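You operate a simulated robot arm through the tools that you are given. There is no shell and no other tool.

You are at the controls of a simulated robot arm. One attempt, no reset.

Task
Flash Blue twice and Lectern once with the lighting Main fader at Half.
Fine: bring that fader back to Full afterwards; other controls of the lighting desk, paging box and lamp stay, so do the socket box's plugs.

The check looks at the end state, three seconds after you hand in, the way a careful person would. Anything else that was tipped, shoved, dropped, spilled or broken makes it a failure.

Robot
A 7-joint arm with a two-finger parallel gripper, fixed in place. Base frame: the origin is at the foot of the arm, x ahead of it, y to its left, z up; the work surface is at about z = 750. Readings come in mm, rad, newtons and seconds.
Its first joint turns from -2.897 to 2.897 rad. Payload 1.57 kg.
The tool frame sits at the grasp point between the pads (the TCP): z along the fingers, y along the line on which they close. The tips reach 30 mm beyond it. Largest opening 80 mm; finger width 17, thickness 12; the body of the gripper, 40 by 82 mm, starts 80 mm behind the TCP.
Orientation is that of the tool frame in the base frame, as a unit quaternion [x, y, z, w]. With the fingers straight down and closing along the base's y, the tool's x points along the base's -x, its y along +y and its z along -z.

Tools
- The arm moves only by the tool servo_tool. Its argument "rows" is a list of rows, each a list of 7 numbers: the shift along the base's x, y, z in units of 500 mm (1.0 is 500 mm), then the turn, a rotation vector about the base's x, y, z in units of 180 degrees (1.0 is 180 degrees), then the gripper command, from -1 (fully open) to 1 (shut), values between in proportion. In form: [[tx, ty, tz, ax, ay, az, gripper], ...]. A call has 1 to 20 rows; each row is the pose to reach, as a shift and turn from the pose commanded when the call began. A call with a number of a shift or a turn outside -1 to 1 is refused whole. Each row takes 0.2 s and may step no farther than 50 mm and 0.15 rad from the row before; otherwise, or with a gripper value out of range, the whole call is refused. Where a pose cannot be reached the arm comes as near as it can. A force on the tool above 40 N (or 10 N above the force at the start of the call, whichever is more), or a blocked arm, ends the call early, and 0.2 s more pass. Each finger travels about 153 mm/s and halts on what it meets, pressing with about 23 N; the grip force reading is that of the motor and also rises with nothing between the fingers. The clock runs only during rows and for 0.2 s after the last one: add rows that repeat a pose to give the fingers time. It gives the time, the measured TCP pose, the force on the tool (base axes), the opening and the grip force at its end, in the units of the frame above (readings bear some noise), with the torque about the TCP (base axes, N m) and any sound that the robot's microphone picked up, and new pictures: "views" is both (left out), scene, wrist or none.
- Cameras (640 x 400 px; columns grow to the right, rows downward): "scene" is fixed at [409.1, -498.4, 1522.8]; the picture's right is [0.96, -0.29, 0.00], its down [-0.17, -0.58, -0.80] and it looks along [0.23, 0.76, -0.60] (base axes); focal length 330 px, centre (320, 200). "wrist" rides on the gripper at [72, -7, -122] in the tool frame; the picture's right is [0.09, 1.00, 0.00], its down [-0.84, 0.08, -0.54] and it looks along [-0.54, 0.05, 0.84] (tool axes); focal length 238 px, centre (320, 200). There is no depth. A picture from a camera that has moved, and an enlarged one, comes with that camera's place and axes in the base frame and with its lens. The place of the scene camera against the robot may be out by one fixed shift of up to 12 mm in any direction.
- enlarge(camera, box): a new picture of the part [left, top, right, bottom] of that camera's present view, enlarged. It takes no simulated time.
- sign_off(): hands the job in; it is judged then, once.

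Nothing tells you positions but the pictures and the camera data. Unless the task says otherwise, let go and move clear before handing in.

The tools are called after "Request:" as name(argument=value, ...) on one line, values as JSON. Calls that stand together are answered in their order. servo_tool: Moves the arm, as the interface text tells. Its arguments: {"type":"object","properties":{"rows":{"type":"array"},"views":{"type":"string","enum":["both","scene","wrist","none"]}},"required":["rows"]} The other tools are called the same way: enlarge (camera, box) takes an enlarged picture of a part of a camera's view; sign_off () hands the job in.

At the start:

```text
time: 0.0
tcp_pos: [544.6, 208.9, 1069.2]
tool_rot: [0.001, 1.0, 0.0, 0.0]
contact_force: [-0.7, 1.3, 0.3]
wrist_torque: [0.0, 0.01, 0.01]
opening: 80.0
finger_force: 0.2
```

scene: 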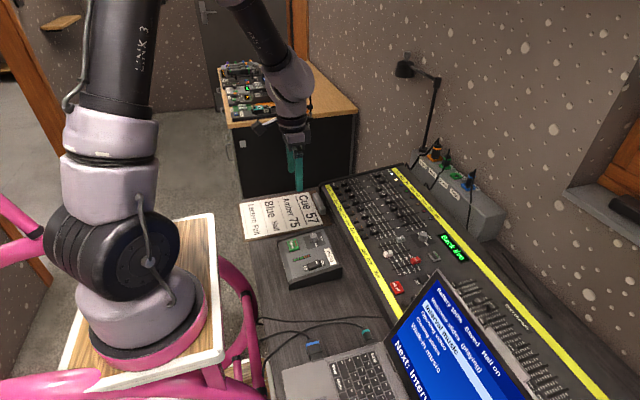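
wrist: 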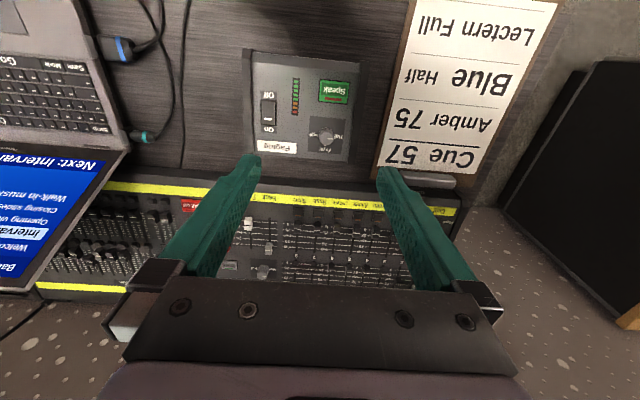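

I see a lighting desk on the right between yellow strips, a paging box, a cue card, a laptop and a socket box with a lamp at the back. I'll enlarge the views to find the faders and flash buttons.

Request:
enlarge(camera="scene", box=[320, 160, 480, 260])

Request:
enlarge(camera="scene", box=[360, 220, 460, 300])

Request:
enlarge(camera="wrist", box=[200, 180, 460, 300])

Request:
enlarge(camera="scene", box=[430, 220, 600, 400])

```text
4.00 times, centred on (400, 210) of scene
camera zoom: at [409.1, -498.4, 1522.8], right [0.96, -0.29, 0.0], down [-0.17, -0.58, -0.8], along [0.23, 0.76, -0.6], focal length 1321 px, centre (0, 160)
```

zoom: 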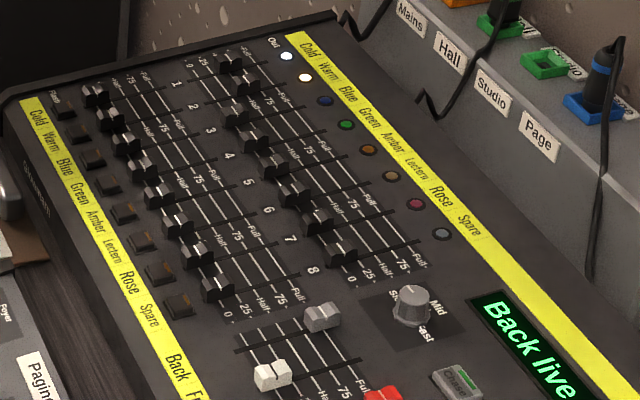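

```text
5.00 times, centred on (410, 260) of scene
camera zoom: at [409.1, -498.4, 1522.8], right [0.96, -0.29, 0.0], down [-0.17, -0.58, -0.8], along [0.23, 0.76, -0.6], focal length 1652 px, centre (-130, -100)
```

zoom: 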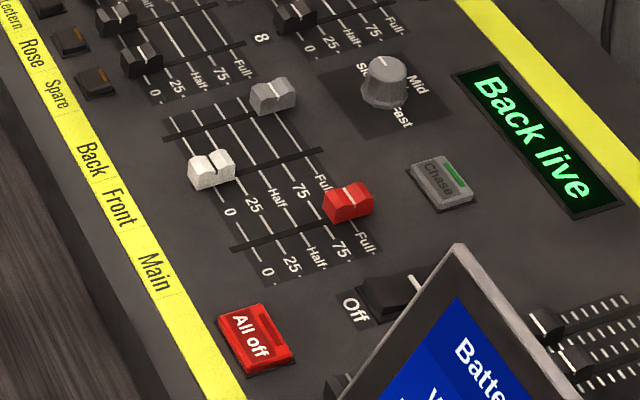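

```text
2.46 times, centred on (330, 240) of wrist
camera zoom: at [472.6, 203.9, 1191.3], right [-0.09, 1.0, 0.0], down [0.84, 0.08, 0.54], along [0.54, 0.05, -0.84], focal length 587 px, centre (295, 102)
```

zoom: 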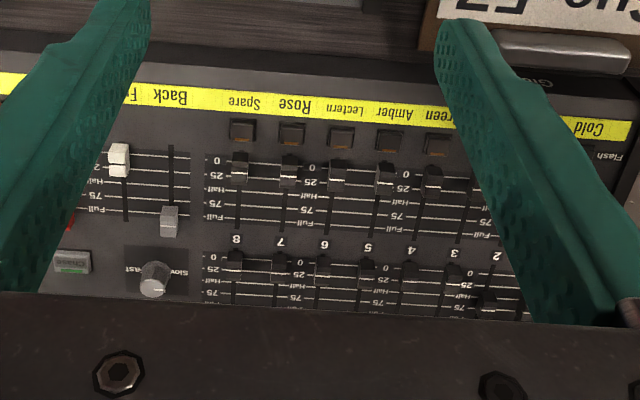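

```text
2.22 times, centred on (515, 310) of scene
camera zoom: at [409.1, -498.4, 1522.8], right [0.96, -0.29, 0.0], down [-0.17, -0.58, -0.8], along [0.23, 0.76, -0.6], focal length 734 px, centre (-113, -44)
```

zoom: 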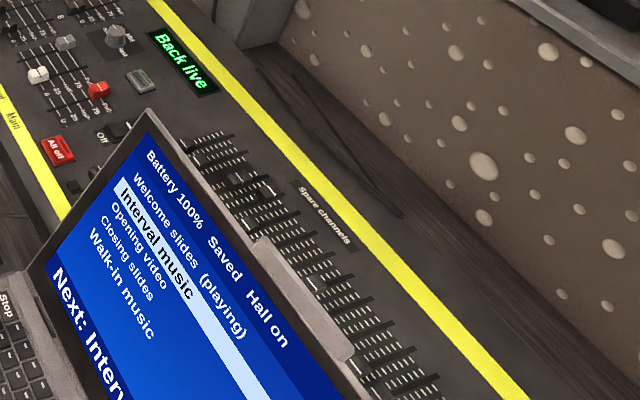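

The Flash buttons run along the near yellow strip, with Blue third and Lectern sixth. The Main fader is the red cap, now at Full. I'll move the wrist camera over the Main area to get more accurate positions.

Request:
servo_tool(rows=[[0.04, -0.08, 0, 0, 0, 0, -1], [0.08, -0.16, 0, 0, 0, 0, -1], [0.12, -0.24, 0, 0, 0, 0, -1], [0.15, -0.3, 0, 0, 0, 0, -1], [0.15, -0.3, 0, 0, 0, 0, -1]], views="both")

```text
time: 1.2
tcp_pos: [619.1, 57.8, 1069.6]
tool_rot: [-0.001, 1.0, 0.0, 0.001]
contact_force: [0.5, 0.5, -1.0]
wrist_torque: [0.02, -0.01, 0.04]
opening: 80.1
finger_force: 0.1
camera wrist: at [547.0, 52.7, 1191.2], right [-0.09, 1.0, 0.0], down [0.84, 0.08, 0.54], along [0.54, 0.05, -0.84], focal length 238 px, centre (320, 200)
```

scene: 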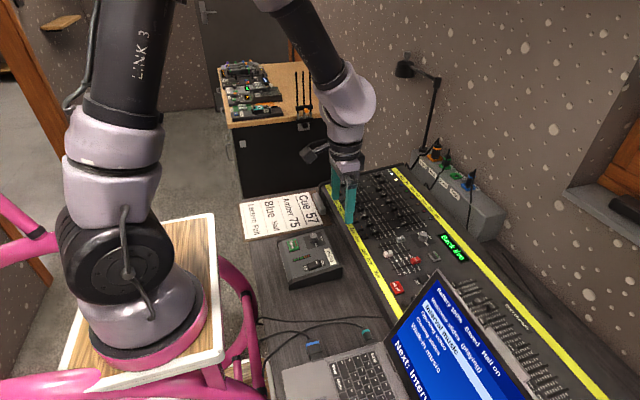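
wrist: 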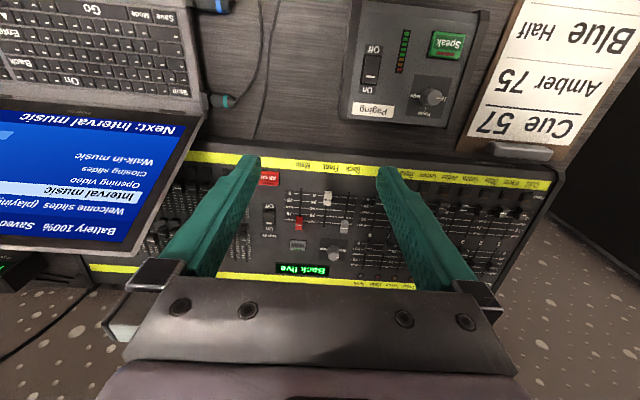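

The desk's Main area is now between the fingers in the wrist view. I'll enlarge it.

Request:
enlarge(camera="wrist", box=[230, 150, 390, 290])

Request:
enlarge(camera="wrist", box=[390, 150, 560, 270])

Request:
enlarge(camera="scene", box=[360, 220, 460, 300])

```text
2.86 times, centred on (310, 220) of wrist
camera zoom: at [547.0, 52.7, 1191.2], right [-0.09, 1.0, 0.0], down [0.84, 0.08, 0.54], along [0.54, 0.05, -0.84], focal length 681 px, centre (349, 143)
```

zoom: 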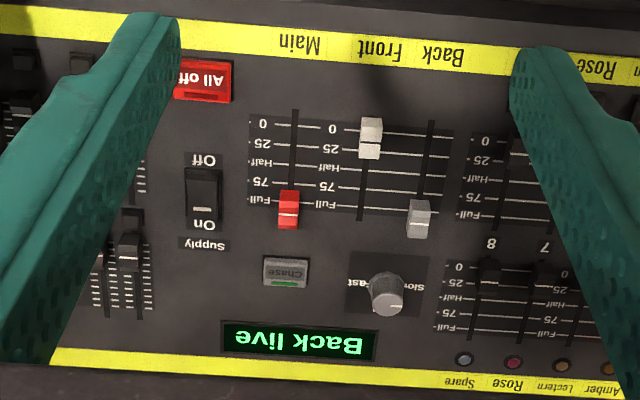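

```text
3.33 times, centred on (475, 210) of wrist
camera zoom: at [547.0, 52.7, 1191.2], right [-0.09, 1.0, 0.0], down [0.84, 0.08, 0.54], along [0.54, 0.05, -0.84], focal length 794 px, centre (-197, 167)
```

zoom: 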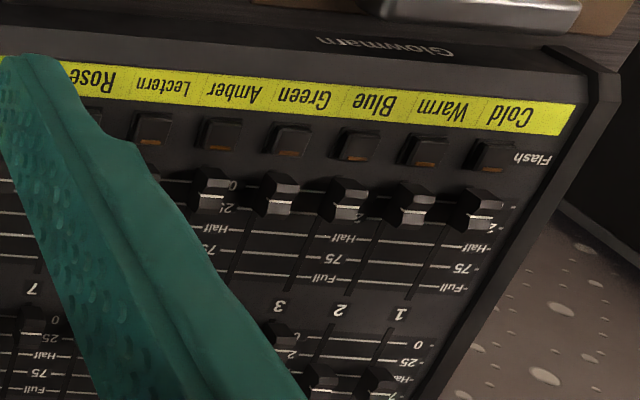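

```text
5.00 times, centred on (410, 260) of scene
camera zoom: at [409.1, -498.4, 1522.8], right [0.96, -0.29, 0.0], down [-0.17, -0.58, -0.8], along [0.23, 0.76, -0.6], focal length 1652 px, centre (-130, -100)
```

zoom: 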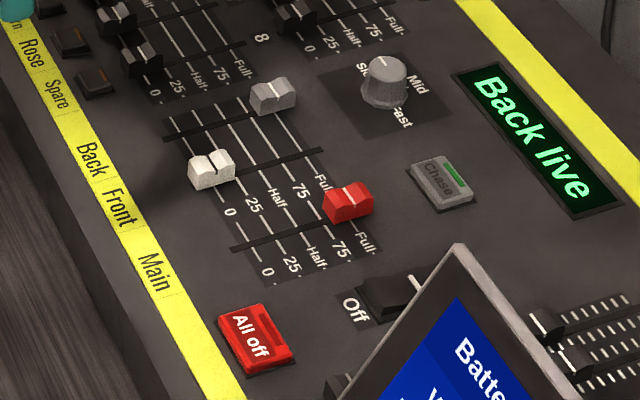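

From two wrist views I place the Main cap at about (849, 38, 818) and the laptop lid's top corner at about (755, -136, 1004), which is well clear. I'll move closer above the Main fader with the fingers half open.

Request:
servo_tool(rows=[[0.064, -0.008, -0.052, 0, 0, 0, -0.2], [0.128, -0.016, -0.104, 0, 0, 0, -0.2], [0.192, -0.024, -0.156, 0, 0, 0, -0.2], [0.256, -0.032, -0.208, 0, 0, 0, -0.2], [0.32, -0.04, -0.26, 0, 0, 0, -0.2], [0.32, -0.04, -0.26, 0, 0, 0, -0.2]], views="both")

```text
time: 2.6
tcp_pos: [781.7, 40.6, 938.9]
tool_rot: [-0.001, 1.0, 0.0, 0.0]
contact_force: [-0.2, 0.1, 0.3]
wrist_torque: [0.0, 0.01, -0.01]
opening: 48.2
finger_force: 0.0
camera wrist: at [707.8, 33.7, 1061.4], right [-0.09, 1.0, 0.0], down [0.84, 0.08, 0.54], along [0.54, 0.05, -0.84], focal length 238 px, centre (320, 200)
```

scene: 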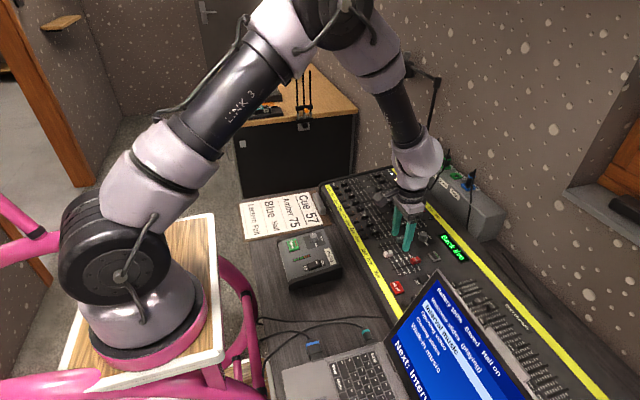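
wrist: 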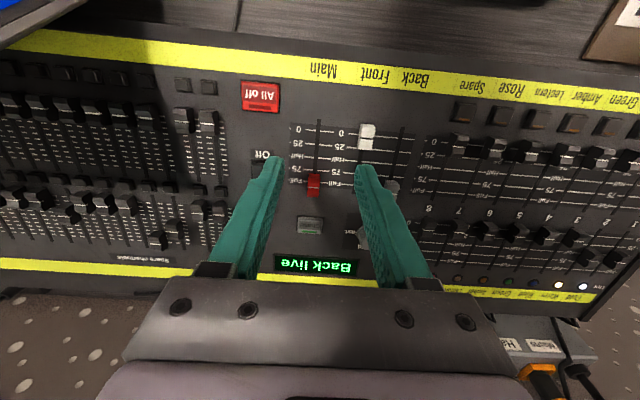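

The red cap is visible between the fingers. I'll enlarge it to refine its position.

Request:
enlarge(camera="wrist", box=[240, 100, 420, 220])

Request:
enlarge(camera="scene", box=[370, 190, 450, 290])

```text
3.33 times, centred on (330, 160) of wrist
camera zoom: at [707.8, 33.7, 1061.4], right [-0.09, 1.0, 0.0], down [0.84, 0.08, 0.54], along [0.54, 0.05, -0.84], focal length 794 px, centre (287, 333)
```

zoom: 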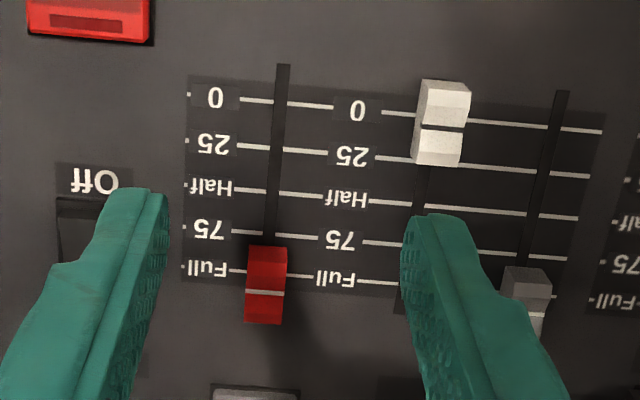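

```text
4.00 times, centred on (410, 240) of scene
camera zoom: at [409.1, -498.4, 1522.8], right [0.96, -0.29, 0.0], down [-0.17, -0.58, -0.8], along [0.23, 0.76, -0.6], focal length 1321 px, centre (-40, 40)
```

zoom: 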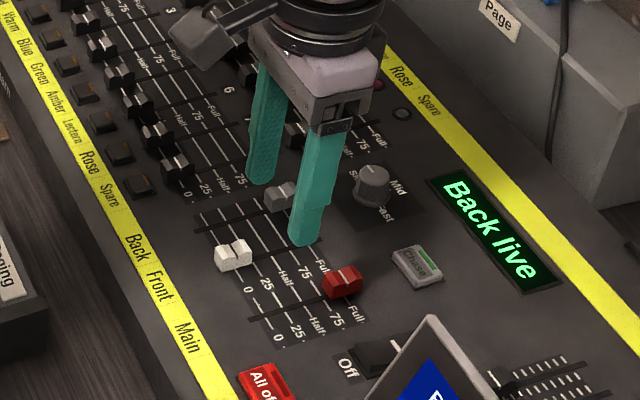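

The red cap sits at about (847, 39), with its top near z = 820 and the panel near 806. On the scale I read 0 at about x = 784, Half at about 815 and Full at about 846. I'll move over the cap at a safe height and look again.

Request:
servo_tool(rows=[[0.045, -0.0012, -0.046, 0, 0, 0, 0], [0.09, -0.0024, -0.092, 0, 0, 0, 0], [0.1334, -0.0036, -0.139, 0, 0, 0, 0], [0.1334, -0.0036, -0.139, 0, 0, 0, 0]], views="both")

Request:
enlarge(camera="wrist", box=[240, 80, 420, 200])

Request:
enlarge(camera="scene", box=[370, 190, 450, 290])

```text
time: 3.6
tcp_pos: [846.5, 37.0, 868.2]
tool_rot: [0.001, 1.0, 0.0, 0.0]
contact_force: [-0.1, 0.2, 0.1]
wrist_torque: [0.0, -0.02, 0.02]
opening: 40.1
finger_force: 0.1
camera wrist: at [774.7, 32.3, 991.7], right [-0.09, 1.0, 0.0], down [0.84, 0.08, 0.54], along [0.54, 0.05, -0.84], focal length 238 px, centre (320, 200)
```

scene: 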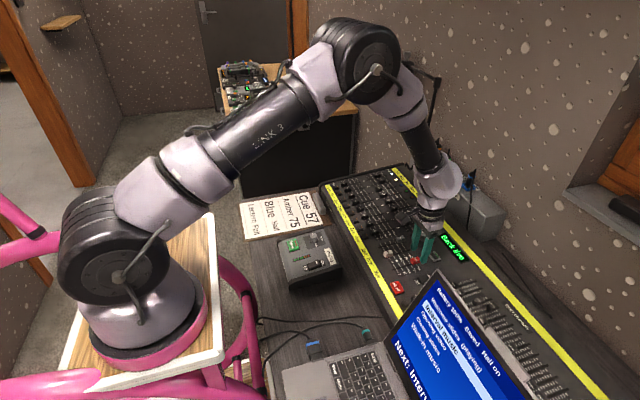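
wrist: 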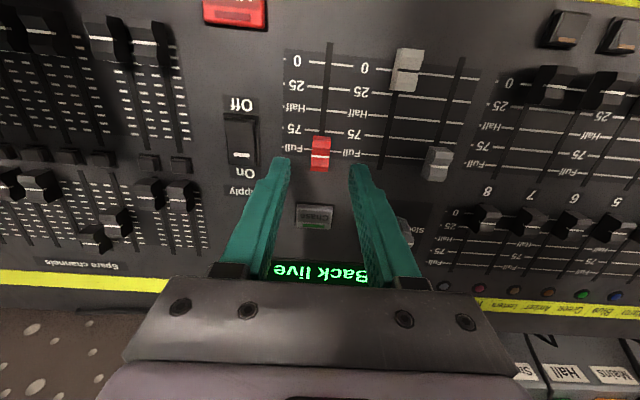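

```text
3.33 times, centred on (330, 140) of wrist
camera zoom: at [774.7, 32.3, 991.7], right [-0.09, 1.0, 0.0], down [0.84, 0.08, 0.54], along [0.54, 0.05, -0.84], focal length 794 px, centre (287, 400)
```

zoom: 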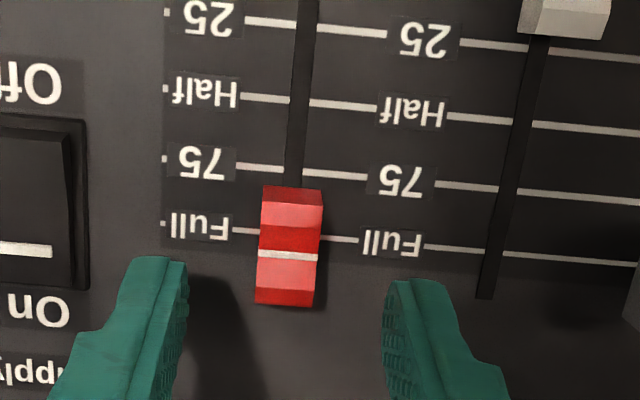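

```text
4.00 times, centred on (410, 240) of scene
camera zoom: at [409.1, -498.4, 1522.8], right [0.96, -0.29, 0.0], down [-0.17, -0.58, -0.8], along [0.23, 0.76, -0.6], focal length 1321 px, centre (-40, 40)
```

zoom: 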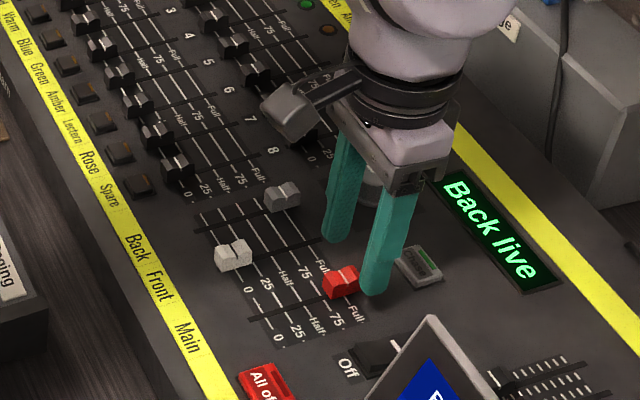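

The fingers straddle the cap evenly in y, and the panel is at about z = 806. I'll descend so the tips sit about 3 mm above the panel beside the cap.

Request:
servo_tool(rows=[[0, 0, -0.03, 0, 0, 0, 0], [0, 0, -0.05, 0, 0, 0, 0], [0, 0, -0.06, 0, 0, 0, 0], [0, 0, -0.06, 0, 0, 0, 0]], views="both")

Request:
enlarge(camera="wrist", box=[240, 80, 420, 200])

Request:
enlarge(camera="scene", box=[370, 190, 450, 290])

```text
time: 4.6
tcp_pos: [846.8, 37.6, 842.7]
tool_rot: [0.001, 1.0, -0.001, 0.001]
contact_force: [-9.3, -0.7, 31.7]
wrist_torque: [-0.24, 0.0, 0.03]
opening: 40.0
finger_force: 0.1
camera wrist: at [774.1, 31.9, 964.1], right [-0.09, 1.0, 0.0], down [0.83, 0.08, 0.55], along [0.54, 0.05, -0.84], focal length 238 px, centre (320, 200)
```

scene: 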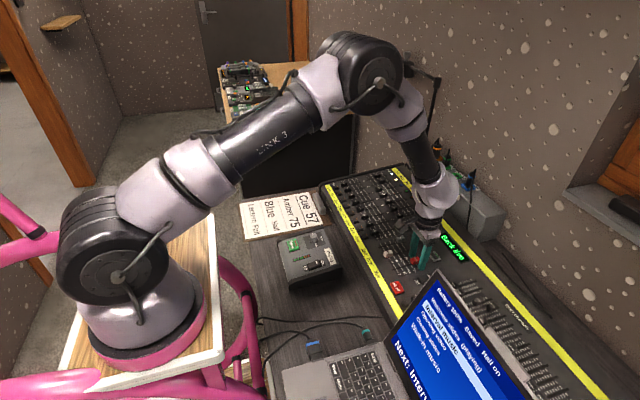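
wrist: 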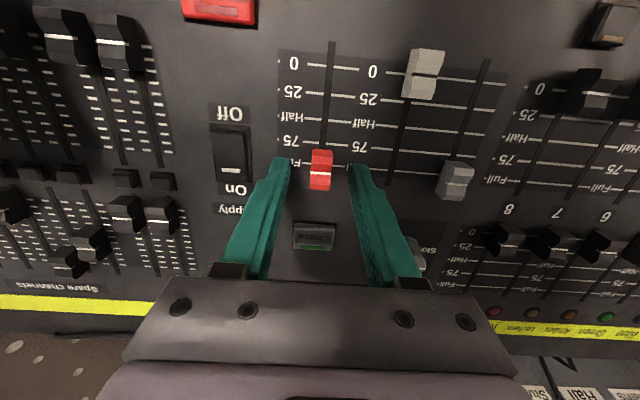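

```text
3.33 times, centred on (330, 140) of wrist
camera zoom: at [774.1, 31.9, 964.1], right [-0.09, 1.0, 0.0], down [0.83, 0.08, 0.55], along [0.54, 0.05, -0.84], focal length 794 px, centre (287, 400)
```

zoom: 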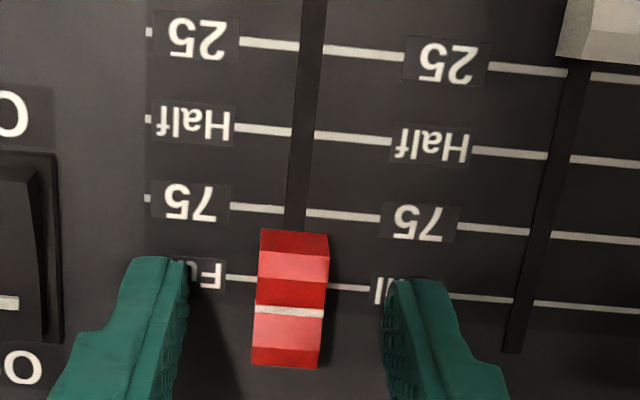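

```text
4.00 times, centred on (410, 240) of scene
camera zoom: at [409.1, -498.4, 1522.8], right [0.96, -0.29, 0.0], down [-0.17, -0.58, -0.8], along [0.23, 0.76, -0.6], focal length 1321 px, centre (-40, 40)
```

zoom: 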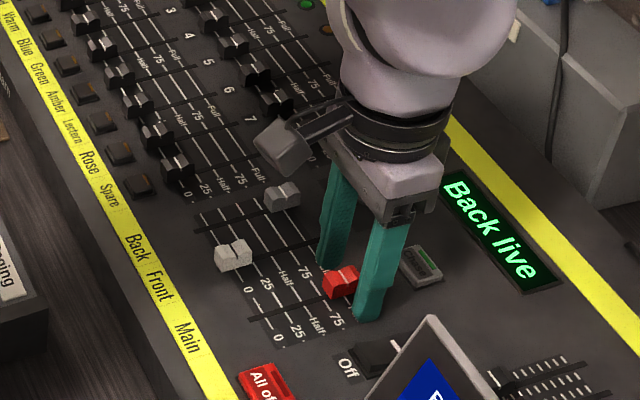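

The tips touched the panel lightly, which puts it at about z = 812. I'll lift about 5 mm and then close on the cap.

Request:
servo_tool(rows=[[0, 0, 0.01, 0, 0, 0, 0], [0, 0, 0.01, 0, 0, 0, 0]], views="none")

```text
time: 5.2
tcp_pos: [846.6, 36.9, 844.7]
tool_rot: [0.0, 1.0, 0.0, -0.001]
contact_force: [-0.5, -0.5, 0.2]
wrist_torque: [0.0, 0.0, -0.02]
opening: 39.8
finger_force: 0.0
```

The tips are clear of the panel and there is no force on the tool. I'll now close gently on the cap.

Request:
servo_tool(rows=[[0, 0, 0, 0, 0, 0, 0.4], [0, 0, 0, 0, 0, 0, 0.7], [0, 0, 0, 0, 0, 0, 0.8]], views="both")

Request:
enlarge(camera="wrist", box=[240, 80, 420, 200])

Request:
enlarge(camera="scene", box=[370, 190, 450, 290])

```text
time: 6.0
tcp_pos: [846.1, 37.0, 844.5]
tool_rot: [0.0, 1.0, -0.001, 0.0]
contact_force: [0.1, 1.8, -1.1]
wrist_torque: [0.03, 0.02, 0.0]
opening: 12.7
finger_force: 29.4
camera wrist: at [774.0, 32.0, 966.7], right [-0.09, 1.0, 0.0], down [0.84, 0.08, 0.54], along [0.54, 0.05, -0.84], focal length 238 px, centre (320, 200)
```

scene: 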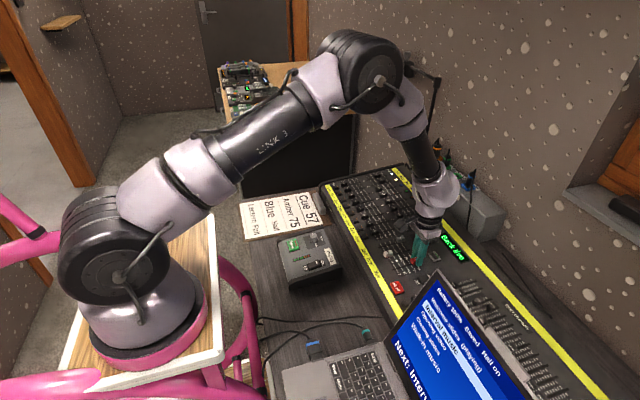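
wrist: 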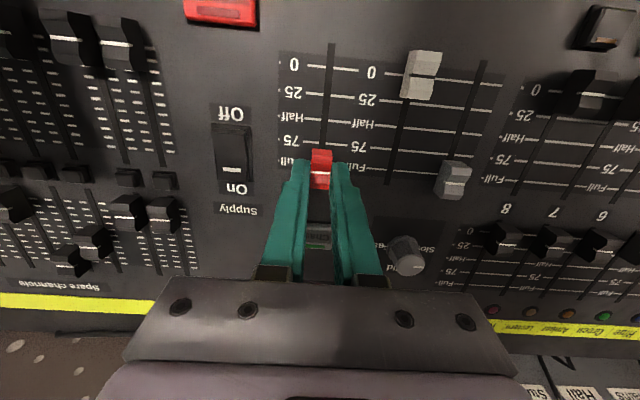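

```text
3.33 times, centred on (330, 140) of wrist
camera zoom: at [774.0, 32.0, 966.7], right [-0.09, 1.0, 0.0], down [0.84, 0.08, 0.54], along [0.54, 0.05, -0.84], focal length 794 px, centre (287, 400)
```

zoom: 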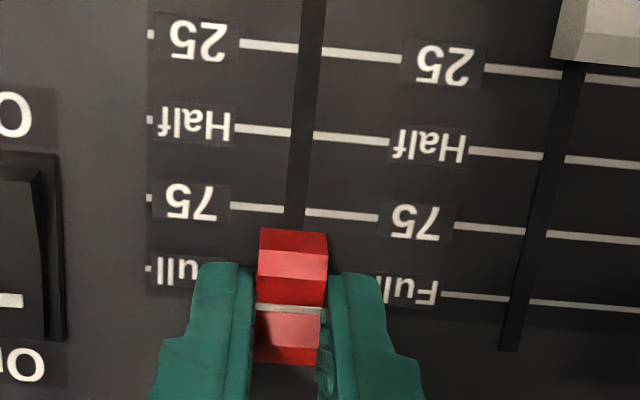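

```text
4.00 times, centred on (410, 240) of scene
camera zoom: at [409.1, -498.4, 1522.8], right [0.96, -0.29, 0.0], down [-0.17, -0.58, -0.8], along [0.23, 0.76, -0.6], focal length 1321 px, centre (-40, 40)
```

zoom: 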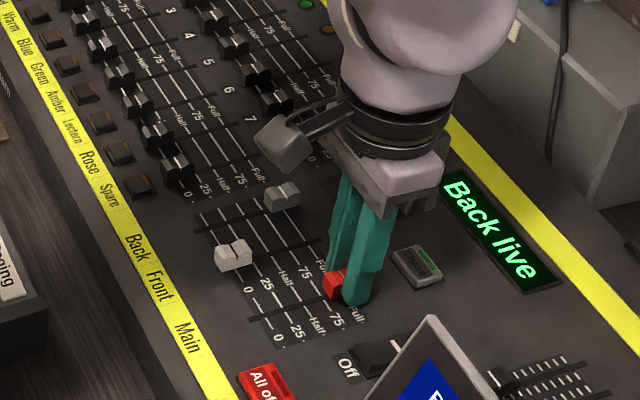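

The cap is gripped at 12.7 mm wide. I'll drag it slowly about 31 mm towards the base, to Half.

Request:
servo_tool(rows=[[-0.01, 0, 0, 0, 0, 0, 0.8], [-0.022, 0, 0, 0, 0, 0, 0.8], [-0.034, 0, 0, 0, 0, 0, 0.8], [-0.046, 0, 0, 0, 0, 0, 0.8], [-0.056, 0, 0, 0, 0, 0, 0.8], [-0.061, 0, 0, 0, 0, 0, 0.8], [-0.061, 0, 0, 0, 0, 0, 0.8]], views="both")

Request:
enlarge(camera="wrist", box=[240, 80, 420, 200])

Request:
enlarge(camera="scene", box=[370, 190, 450, 290])

```text
time: 7.6
tcp_pos: [815.2, 37.4, 844.3]
tool_rot: [0.0, 1.0, 0.001, -0.001]
contact_force: [2.0, 4.6, -22.3]
wrist_torque: [0.09, 0.08, 0.0]
opening: 12.4
finger_force: 29.7
camera wrist: at [743.7, 32.1, 965.8], right [-0.09, 1.0, 0.0], down [0.84, 0.08, 0.54], along [0.54, 0.05, -0.84], focal length 238 px, centre (320, 200)
```

scene: 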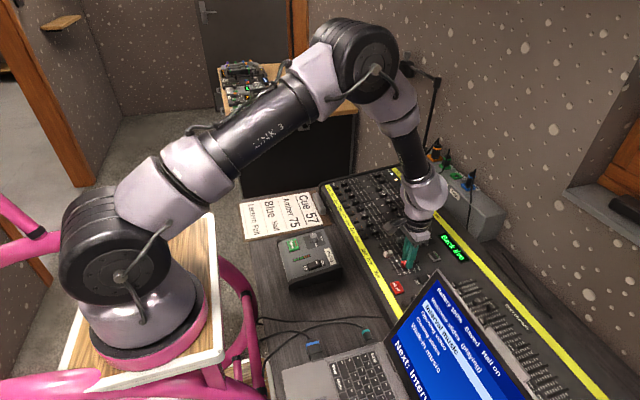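
wrist: 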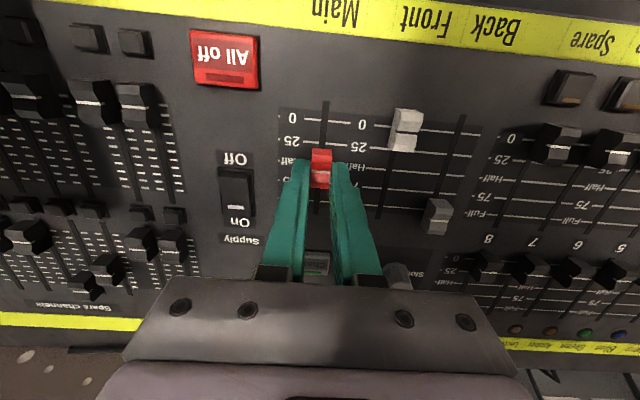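

```text
3.33 times, centred on (330, 140) of wrist
camera zoom: at [743.7, 32.1, 965.8], right [-0.09, 1.0, 0.0], down [0.84, 0.08, 0.54], along [0.54, 0.05, -0.84], focal length 794 px, centre (287, 400)
```

zoom: 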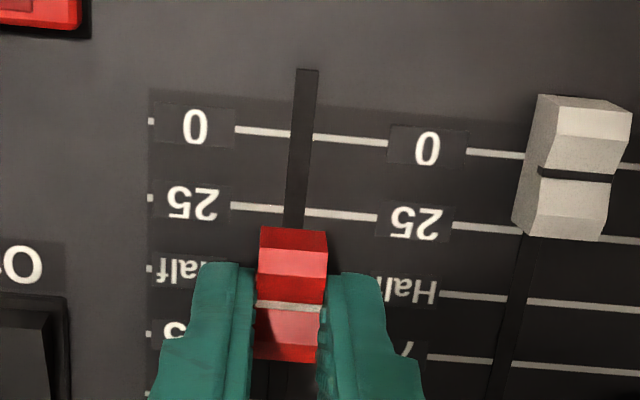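

```text
4.00 times, centred on (410, 240) of scene
camera zoom: at [409.1, -498.4, 1522.8], right [0.96, -0.29, 0.0], down [-0.17, -0.58, -0.8], along [0.23, 0.76, -0.6], focal length 1321 px, centre (-40, 40)
```

zoom: 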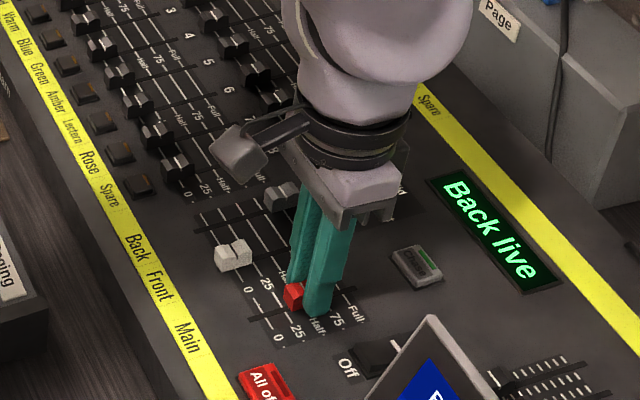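

The cap now sits on the Half tick with the same offset it had at Full. The downward pull tells me the desk slopes up away from me. I'll lower about 2 mm to relieve that, release and lift straight up.

Request:
servo_tool(rows=[[0, 0, -0.004, 0, 0, 0, 0.8], [0, 0, -0.004, 0, 0, 0, 0.5], [0, 0, -0.004, 0, 0, 0, 0.2], [0, 0, -0.004, 0, 0, 0, 0.2]], views="none")

Request:
servo_tool(rows=[[0, 0, 0.02, 0, 0, 0, 0.2], [0, 0, 0.06, 0, 0, 0, 0.2], [0, 0, 0.12, 0, 0, 0, 0.2], [-0.06, 0, 0.16, 0, 0, 0, 0.2], [-0.06, 0, 0.16, 0, 0, 0, 0.2]], views="both")

Request:
enlarge(camera="wrist", box=[240, 80, 420, 200])

Request:
enlarge(camera="scene", box=[370, 190, 450, 290])

```text
time: 8.6
tcp_pos: [816.5, 37.6, 842.9]
tool_rot: [0.0, 1.0, -0.001, -0.001]
contact_force: [-0.8, 0.9, 1.0]
wrist_torque: [0.01, 0.0, -0.01]
opening: 32.1
finger_force: 0.1
```

```text
time: 9.8
tcp_pos: [787.1, 37.3, 924.3]
tool_rot: [0.001, 1.0, 0.0, 0.0]
contact_force: [0.2, -0.4, -0.7]
wrist_torque: [0.0, 0.01, 0.01]
opening: 32.4
finger_force: 0.0
camera wrist: at [713.8, 31.7, 1045.6], right [-0.09, 1.0, 0.0], down [0.84, 0.08, 0.54], along [0.54, 0.05, -0.84], focal length 238 px, centre (320, 200)
```

scene: 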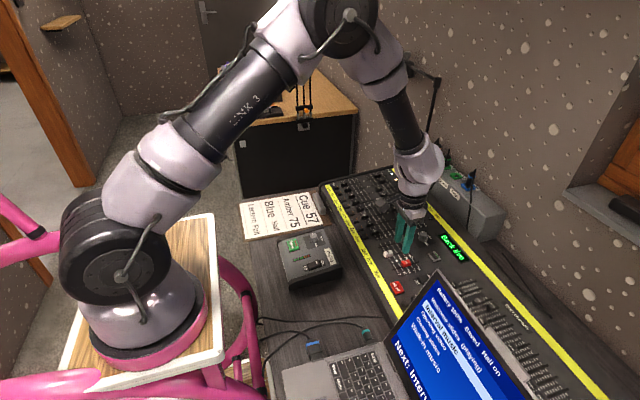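
wrist: 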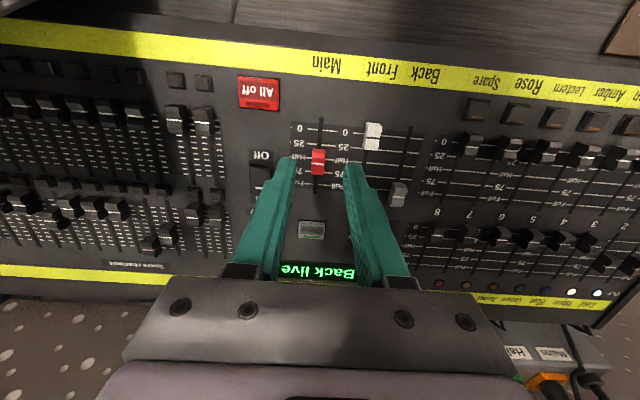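

```text
3.33 times, centred on (330, 140) of wrist
camera zoom: at [713.8, 31.7, 1045.6], right [-0.09, 1.0, 0.0], down [0.84, 0.08, 0.54], along [0.54, 0.05, -0.84], focal length 794 px, centre (287, 400)
```

zoom: 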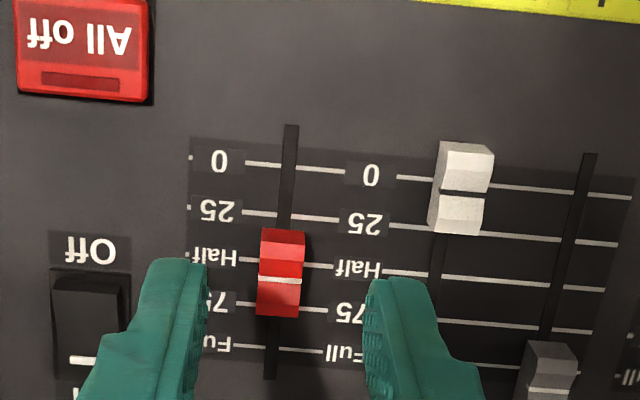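

```text
4.00 times, centred on (410, 240) of scene
camera zoom: at [409.1, -498.4, 1522.8], right [0.96, -0.29, 0.0], down [-0.17, -0.58, -0.8], along [0.23, 0.76, -0.6], focal length 1321 px, centre (-40, 40)
```

zoom: 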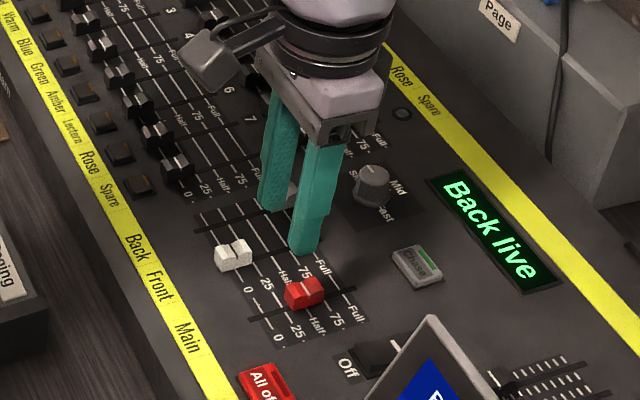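

The fader reads Half, with the red index on the Half tick allowing for parallax. I'll now close the fingers and move to view the Flash buttons for Blue and Lectern.

Request:
servo_tool(rows=[[-0.026, 0.083, 0.006, 0, 0, 0, 0.5], [-0.052, 0.166, 0.012, 0, 0, 0, 1], [-0.078, 0.249, 0.018, 0, 0, 0, 1], [-0.104, 0.332, 0.024, 0, 0, 0, 1], [-0.13, 0.415, 0.03, 0, 0, 0, 1], [-0.156, 0.498, 0.036, 0, 0, 0, 1], [-0.19, 0.583, 0.044, 0, 0, 0, 1], [-0.19, 0.583, 0.044, 0, 0, 0, 1]], views="both")

Request:
enlarge(camera="wrist", box=[230, 130, 430, 255])

Request:
enlarge(camera="scene", box=[320, 160, 420, 260])

```text
time: 11.6
tcp_pos: [691.1, 328.8, 944.0]
tool_rot: [-0.001, 1.0, 0.0, -0.001]
contact_force: [-0.1, 0.1, 0.2]
wrist_torque: [-0.01, 0.01, 0.0]
opening: 0.0
finger_force: 21.3
camera wrist: at [618.5, 323.9, 1066.3], right [-0.09, 1.0, 0.0], down [0.84, 0.08, 0.54], along [0.54, 0.05, -0.84], focal length 238 px, centre (320, 200)
```

scene: 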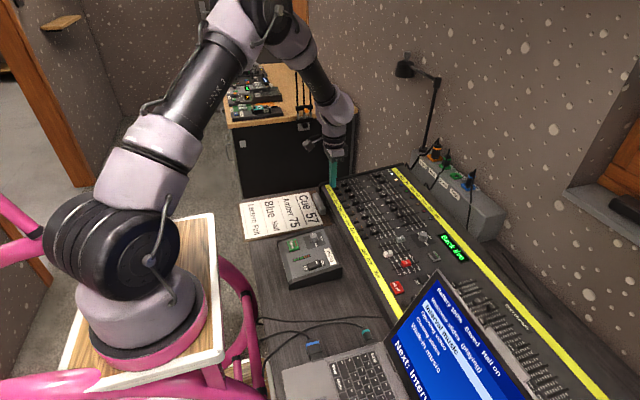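
wrist: 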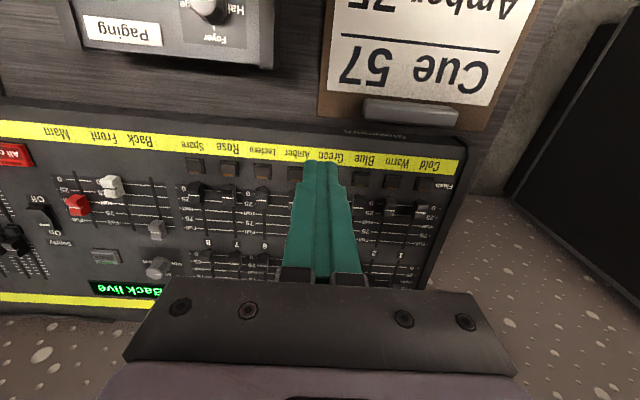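

```text
3.20 times, centred on (330, 192) of wrist
camera zoom: at [618.5, 323.9, 1066.3], right [-0.09, 1.0, 0.0], down [0.84, 0.08, 0.54], along [0.54, 0.05, -0.84], focal length 763 px, centre (288, 224)
```

zoom: 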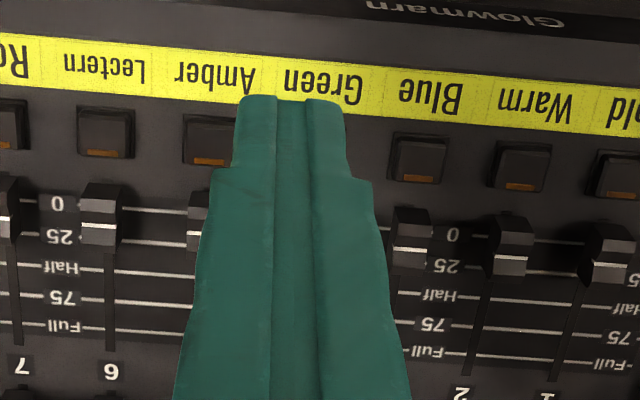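

```text
4.00 times, centred on (370, 210) of scene
camera zoom: at [409.1, -498.4, 1522.8], right [0.96, -0.29, 0.0], down [-0.17, -0.58, -0.8], along [0.23, 0.76, -0.6], focal length 1321 px, centre (120, 160)
```

zoom: 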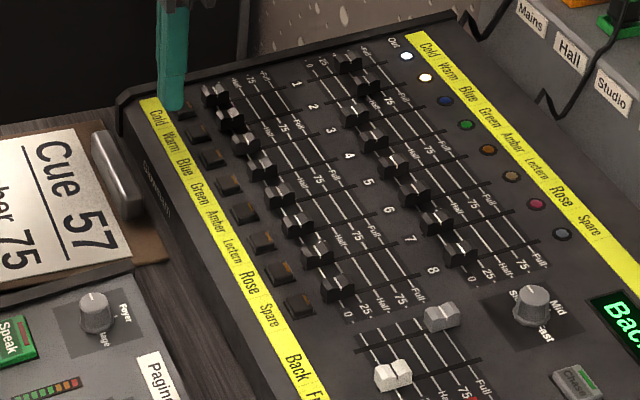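

The Flash buttons line up with their labels. I place Blue at about (748, 387) and Lectern at about (748, 268). I'll move above Blue with closed fingers and check the alignment.

Request:
servo_tool(rows=[[0.038, 0.037, -0.03, 0, 0, 0, 1], [0.077, 0.074, -0.08, 0, 0, 0, 1], [0.1154, 0.1114, -0.13, 0, 0, 0, 1], [0.1154, 0.1114, -0.168, 0, 0, 0, 1], [0.1154, 0.1114, -0.168, 0, 0, 0, 1]], views="both")

Request:
enlarge(camera="wrist", box=[240, 80, 400, 200])

Request:
enlarge(camera="scene", box=[320, 150, 400, 210])

```text
time: 12.8
tcp_pos: [749.4, 385.2, 860.8]
tool_rot: [0.001, 1.0, 0.001, 0.0]
contact_force: [-0.1, -0.7, 0.6]
wrist_torque: [0.01, -0.02, -0.01]
opening: 0.0
finger_force: 21.4
camera wrist: at [676.5, 379.3, 982.6], right [-0.09, 1.0, 0.0], down [0.84, 0.08, 0.54], along [0.54, 0.05, -0.84], focal length 238 px, centre (320, 200)
```

scene: 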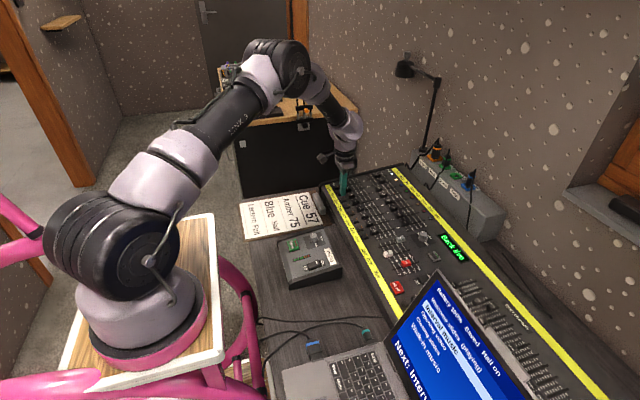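
wrist: 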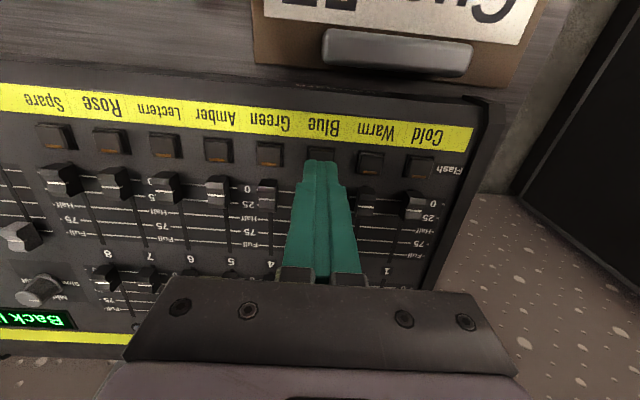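

```text
3.33 times, centred on (320, 140) of wrist
camera zoom: at [676.5, 379.3, 982.6], right [-0.09, 1.0, 0.0], down [0.84, 0.08, 0.54], along [0.54, 0.05, -0.84], focal length 794 px, centre (320, 400)
```

zoom: 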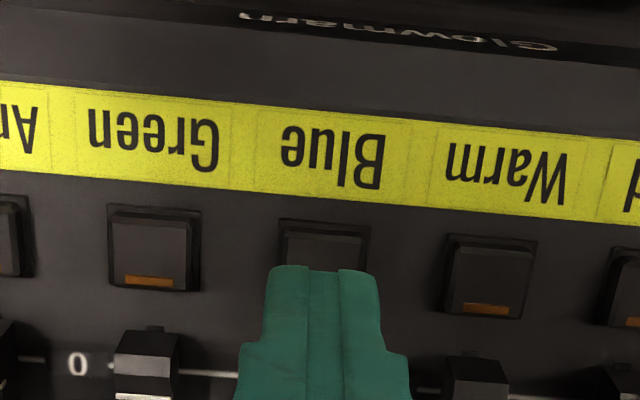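

```text
6.67 times, centred on (360, 180) of scene
camera zoom: at [409.1, -498.4, 1522.8], right [0.96, -0.29, 0.0], down [-0.17, -0.58, -0.8], along [0.23, 0.76, -0.6], focal length 2202 px, centre (53, 333)
```

zoom: 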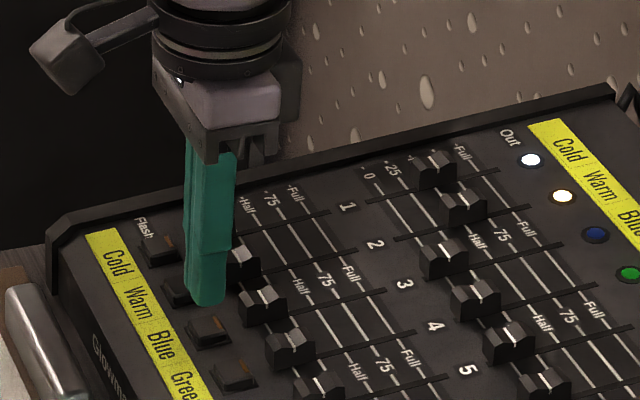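

The tips are centred over the Blue button. I'll descend in small steps while watching the force and listening.

Request:
servo_tool(rows=[[0, 0, -0.014, 0, 0, 0, 1], [0, 0, -0.024, 0, 0, 0, 1], [0, 0, -0.03, 0, 0, 0, 1], [0, 0, -0.034, 0, 0, 0, 1]], views="wrist")

Request:
enlarge(camera="scene", box=[320, 150, 400, 210])

```text
time: 13.8
tcp_pos: [748.6, 385.2, 843.3]
tool_rot: [0.001, 1.0, 0.0, 0.0]
contact_force: [0.8, 0.4, -0.6]
wrist_torque: [0.03, -0.03, 0.01]
opening: 0.0
finger_force: 21.6
camera wrist: at [676.4, 379.2, 965.6], right [-0.09, 1.0, 0.0], down [0.84, 0.08, 0.54], along [0.54, 0.05, -0.84], focal length 238 px, centre (320, 200)
```

wrist: 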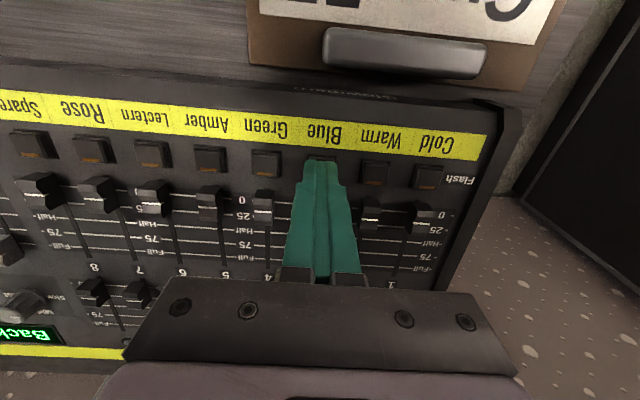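

```text
6.67 times, centred on (360, 180) of scene
camera zoom: at [409.1, -498.4, 1522.8], right [0.96, -0.29, 0.0], down [-0.17, -0.58, -0.8], along [0.23, 0.76, -0.6], focal length 2202 px, centre (53, 333)
```

zoom: 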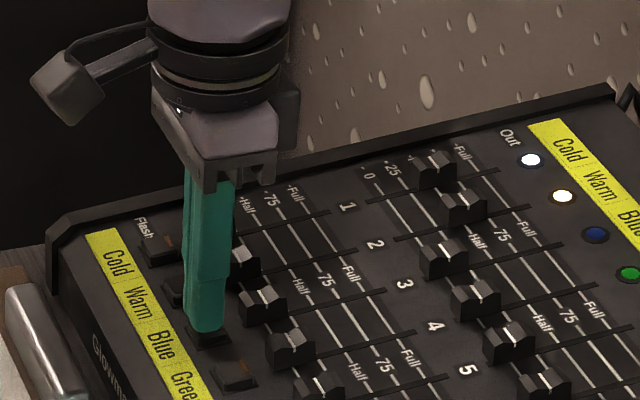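

There's no contact yet with the tips at about z = 813.5. I'll continue down slowly.

Request:
servo_tool(rows=[[0, 0, -0.004, 0, 0, 0, 1], [0, 0, -0.008, 0, 0, 0, 1]], views="none")

Request:
enlarge(camera="scene", box=[320, 150, 400, 210])

```text
time: 14.4
tcp_pos: [748.3, 384.6, 839.4]
tool_rot: [0.001, 1.0, 0.0, 0.0]
contact_force: [-0.4, 0.4, 1.3]
wrist_torque: [-0.03, -0.02, 0.01]
opening: 0.1
finger_force: 21.3
heard: click
```

```text
6.67 times, centred on (360, 180) of scene
camera zoom: at [409.1, -498.4, 1522.8], right [0.96, -0.29, 0.0], down [-0.17, -0.58, -0.8], along [0.23, 0.76, -0.6], focal length 2202 px, centre (53, 333)
```

zoom: 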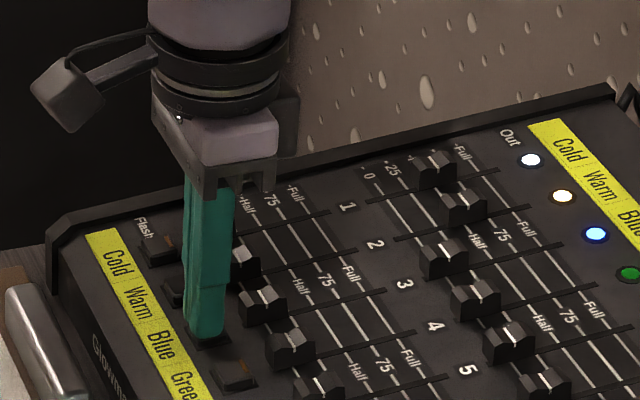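

There was a click and the Blue output LED lit, so that is the first flash. I'll lift off and confirm it goes dark.

Request:
servo_tool(rows=[[0, 0, 0.01, 0, 0, 0, 1], [0, 0, 0.024, 0, 0, 0, 1], [0, 0, 0.024, 0, 0, 0, 1]], views="none")

Request:
enlarge(camera="scene", box=[320, 150, 400, 210])

```text
time: 15.2
tcp_pos: [750.3, 385.3, 851.9]
tool_rot: [0.0, 1.0, 0.001, 0.001]
contact_force: [-0.6, -0.2, -0.2]
wrist_torque: [0.04, 0.0, -0.07]
opening: 0.2
finger_force: 21.6
```

```text
6.67 times, centred on (360, 180) of scene
camera zoom: at [409.1, -498.4, 1522.8], right [0.96, -0.29, 0.0], down [-0.17, -0.58, -0.8], along [0.23, 0.76, -0.6], focal length 2202 px, centre (53, 333)
```

zoom: 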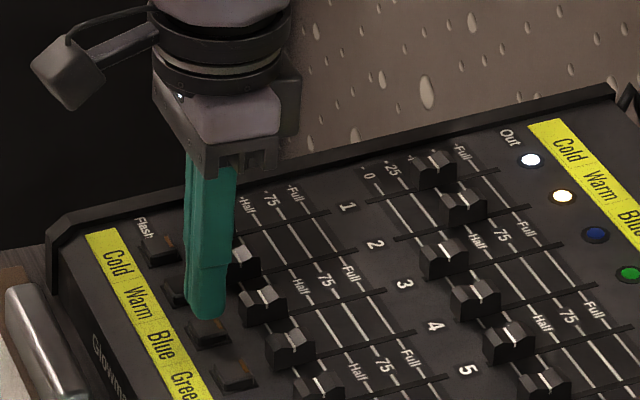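

The Blue LED is off again. I'll press Blue a second time at the same depth.

Request:
servo_tool(rows=[[0, 0, -0.012, 0, 0, 0, 1], [0, 0, -0.02, 0, 0, 0, 1], [0, 0, -0.024, 0, 0, 0, 1]], views="none")

Request:
enlarge(camera="scene", box=[320, 150, 400, 210])

```text
time: 16.0
tcp_pos: [749.7, 384.7, 839.7]
tool_rot: [0.002, 1.0, 0.0, 0.0]
contact_force: [-1.0, -1.0, 0.9]
wrist_torque: [-0.01, -0.03, 0.01]
opening: 0.0
finger_force: 21.2
heard: click
```

```text
6.67 times, centred on (360, 180) of scene
camera zoom: at [409.1, -498.4, 1522.8], right [0.96, -0.29, 0.0], down [-0.17, -0.58, -0.8], along [0.23, 0.76, -0.6], focal length 2202 px, centre (53, 333)
```

zoom: 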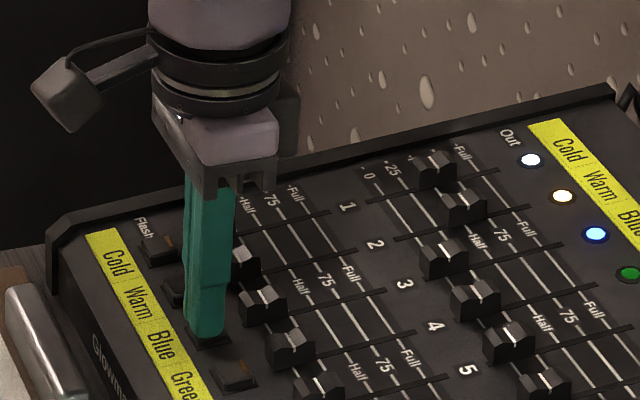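

Blue has its second flash. I'll lift and move to above the Lectern button.

Request:
servo_tool(rows=[[0, 0, 0.02, 0, 0, 0, 1], [0, 0, 0.06, 0, 0, 0, 1], [0, -0.08, 0.06, 0, 0, 0, 1], [0, -0.16, 0.06, 0, 0, 0, 1], [0, -0.2374, 0.06, 0, 0, 0, 1], [0, -0.2374, 0.042, 0, 0, 0, 1], [0, -0.2374, 0.042, 0, 0, 0, 1]], views="wrist")

Request:
enlarge(camera="wrist", box=[240, 80, 400, 200])

Request:
enlarge(camera="scene", box=[340, 160, 420, 220])

```text
time: 17.6
tcp_pos: [748.9, 266.1, 861.9]
tool_rot: [0.0, 1.0, 0.0, 0.0]
contact_force: [-0.3, 0.2, -0.7]
wrist_torque: [-0.01, -0.01, -0.02]
opening: 0.0
finger_force: 21.7
camera wrist: at [676.6, 260.7, 982.8], right [-0.09, 1.0, 0.0], down [0.84, 0.08, 0.54], along [0.54, 0.05, -0.84], focal length 238 px, centre (320, 200)
```

wrist: 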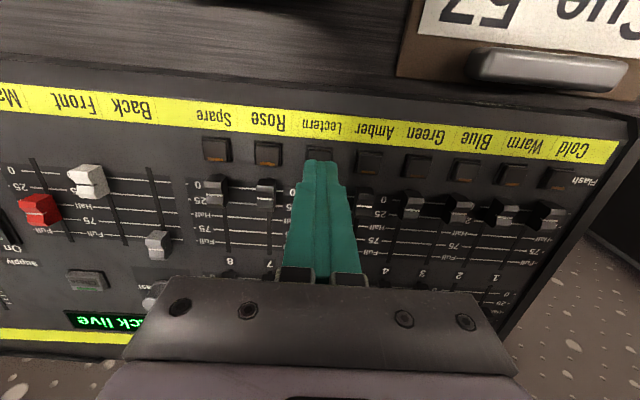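

```text
3.33 times, centred on (320, 140) of wrist
camera zoom: at [676.6, 260.7, 982.8], right [-0.09, 1.0, 0.0], down [0.84, 0.08, 0.54], along [0.54, 0.05, -0.84], focal length 794 px, centre (320, 400)
```

zoom: 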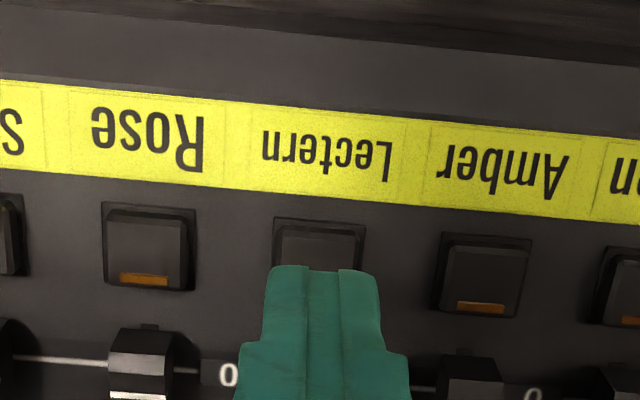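

```text
6.67 times, centred on (380, 190) of scene
camera zoom: at [409.1, -498.4, 1522.8], right [0.96, -0.29, 0.0], down [-0.17, -0.58, -0.8], along [0.23, 0.76, -0.6], focal length 2202 px, centre (-80, 267)
```

zoom: 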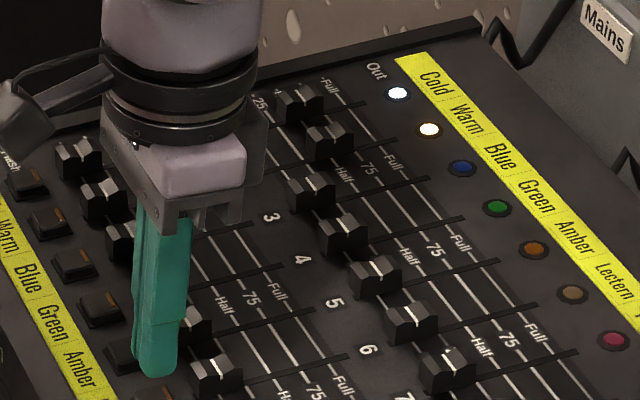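

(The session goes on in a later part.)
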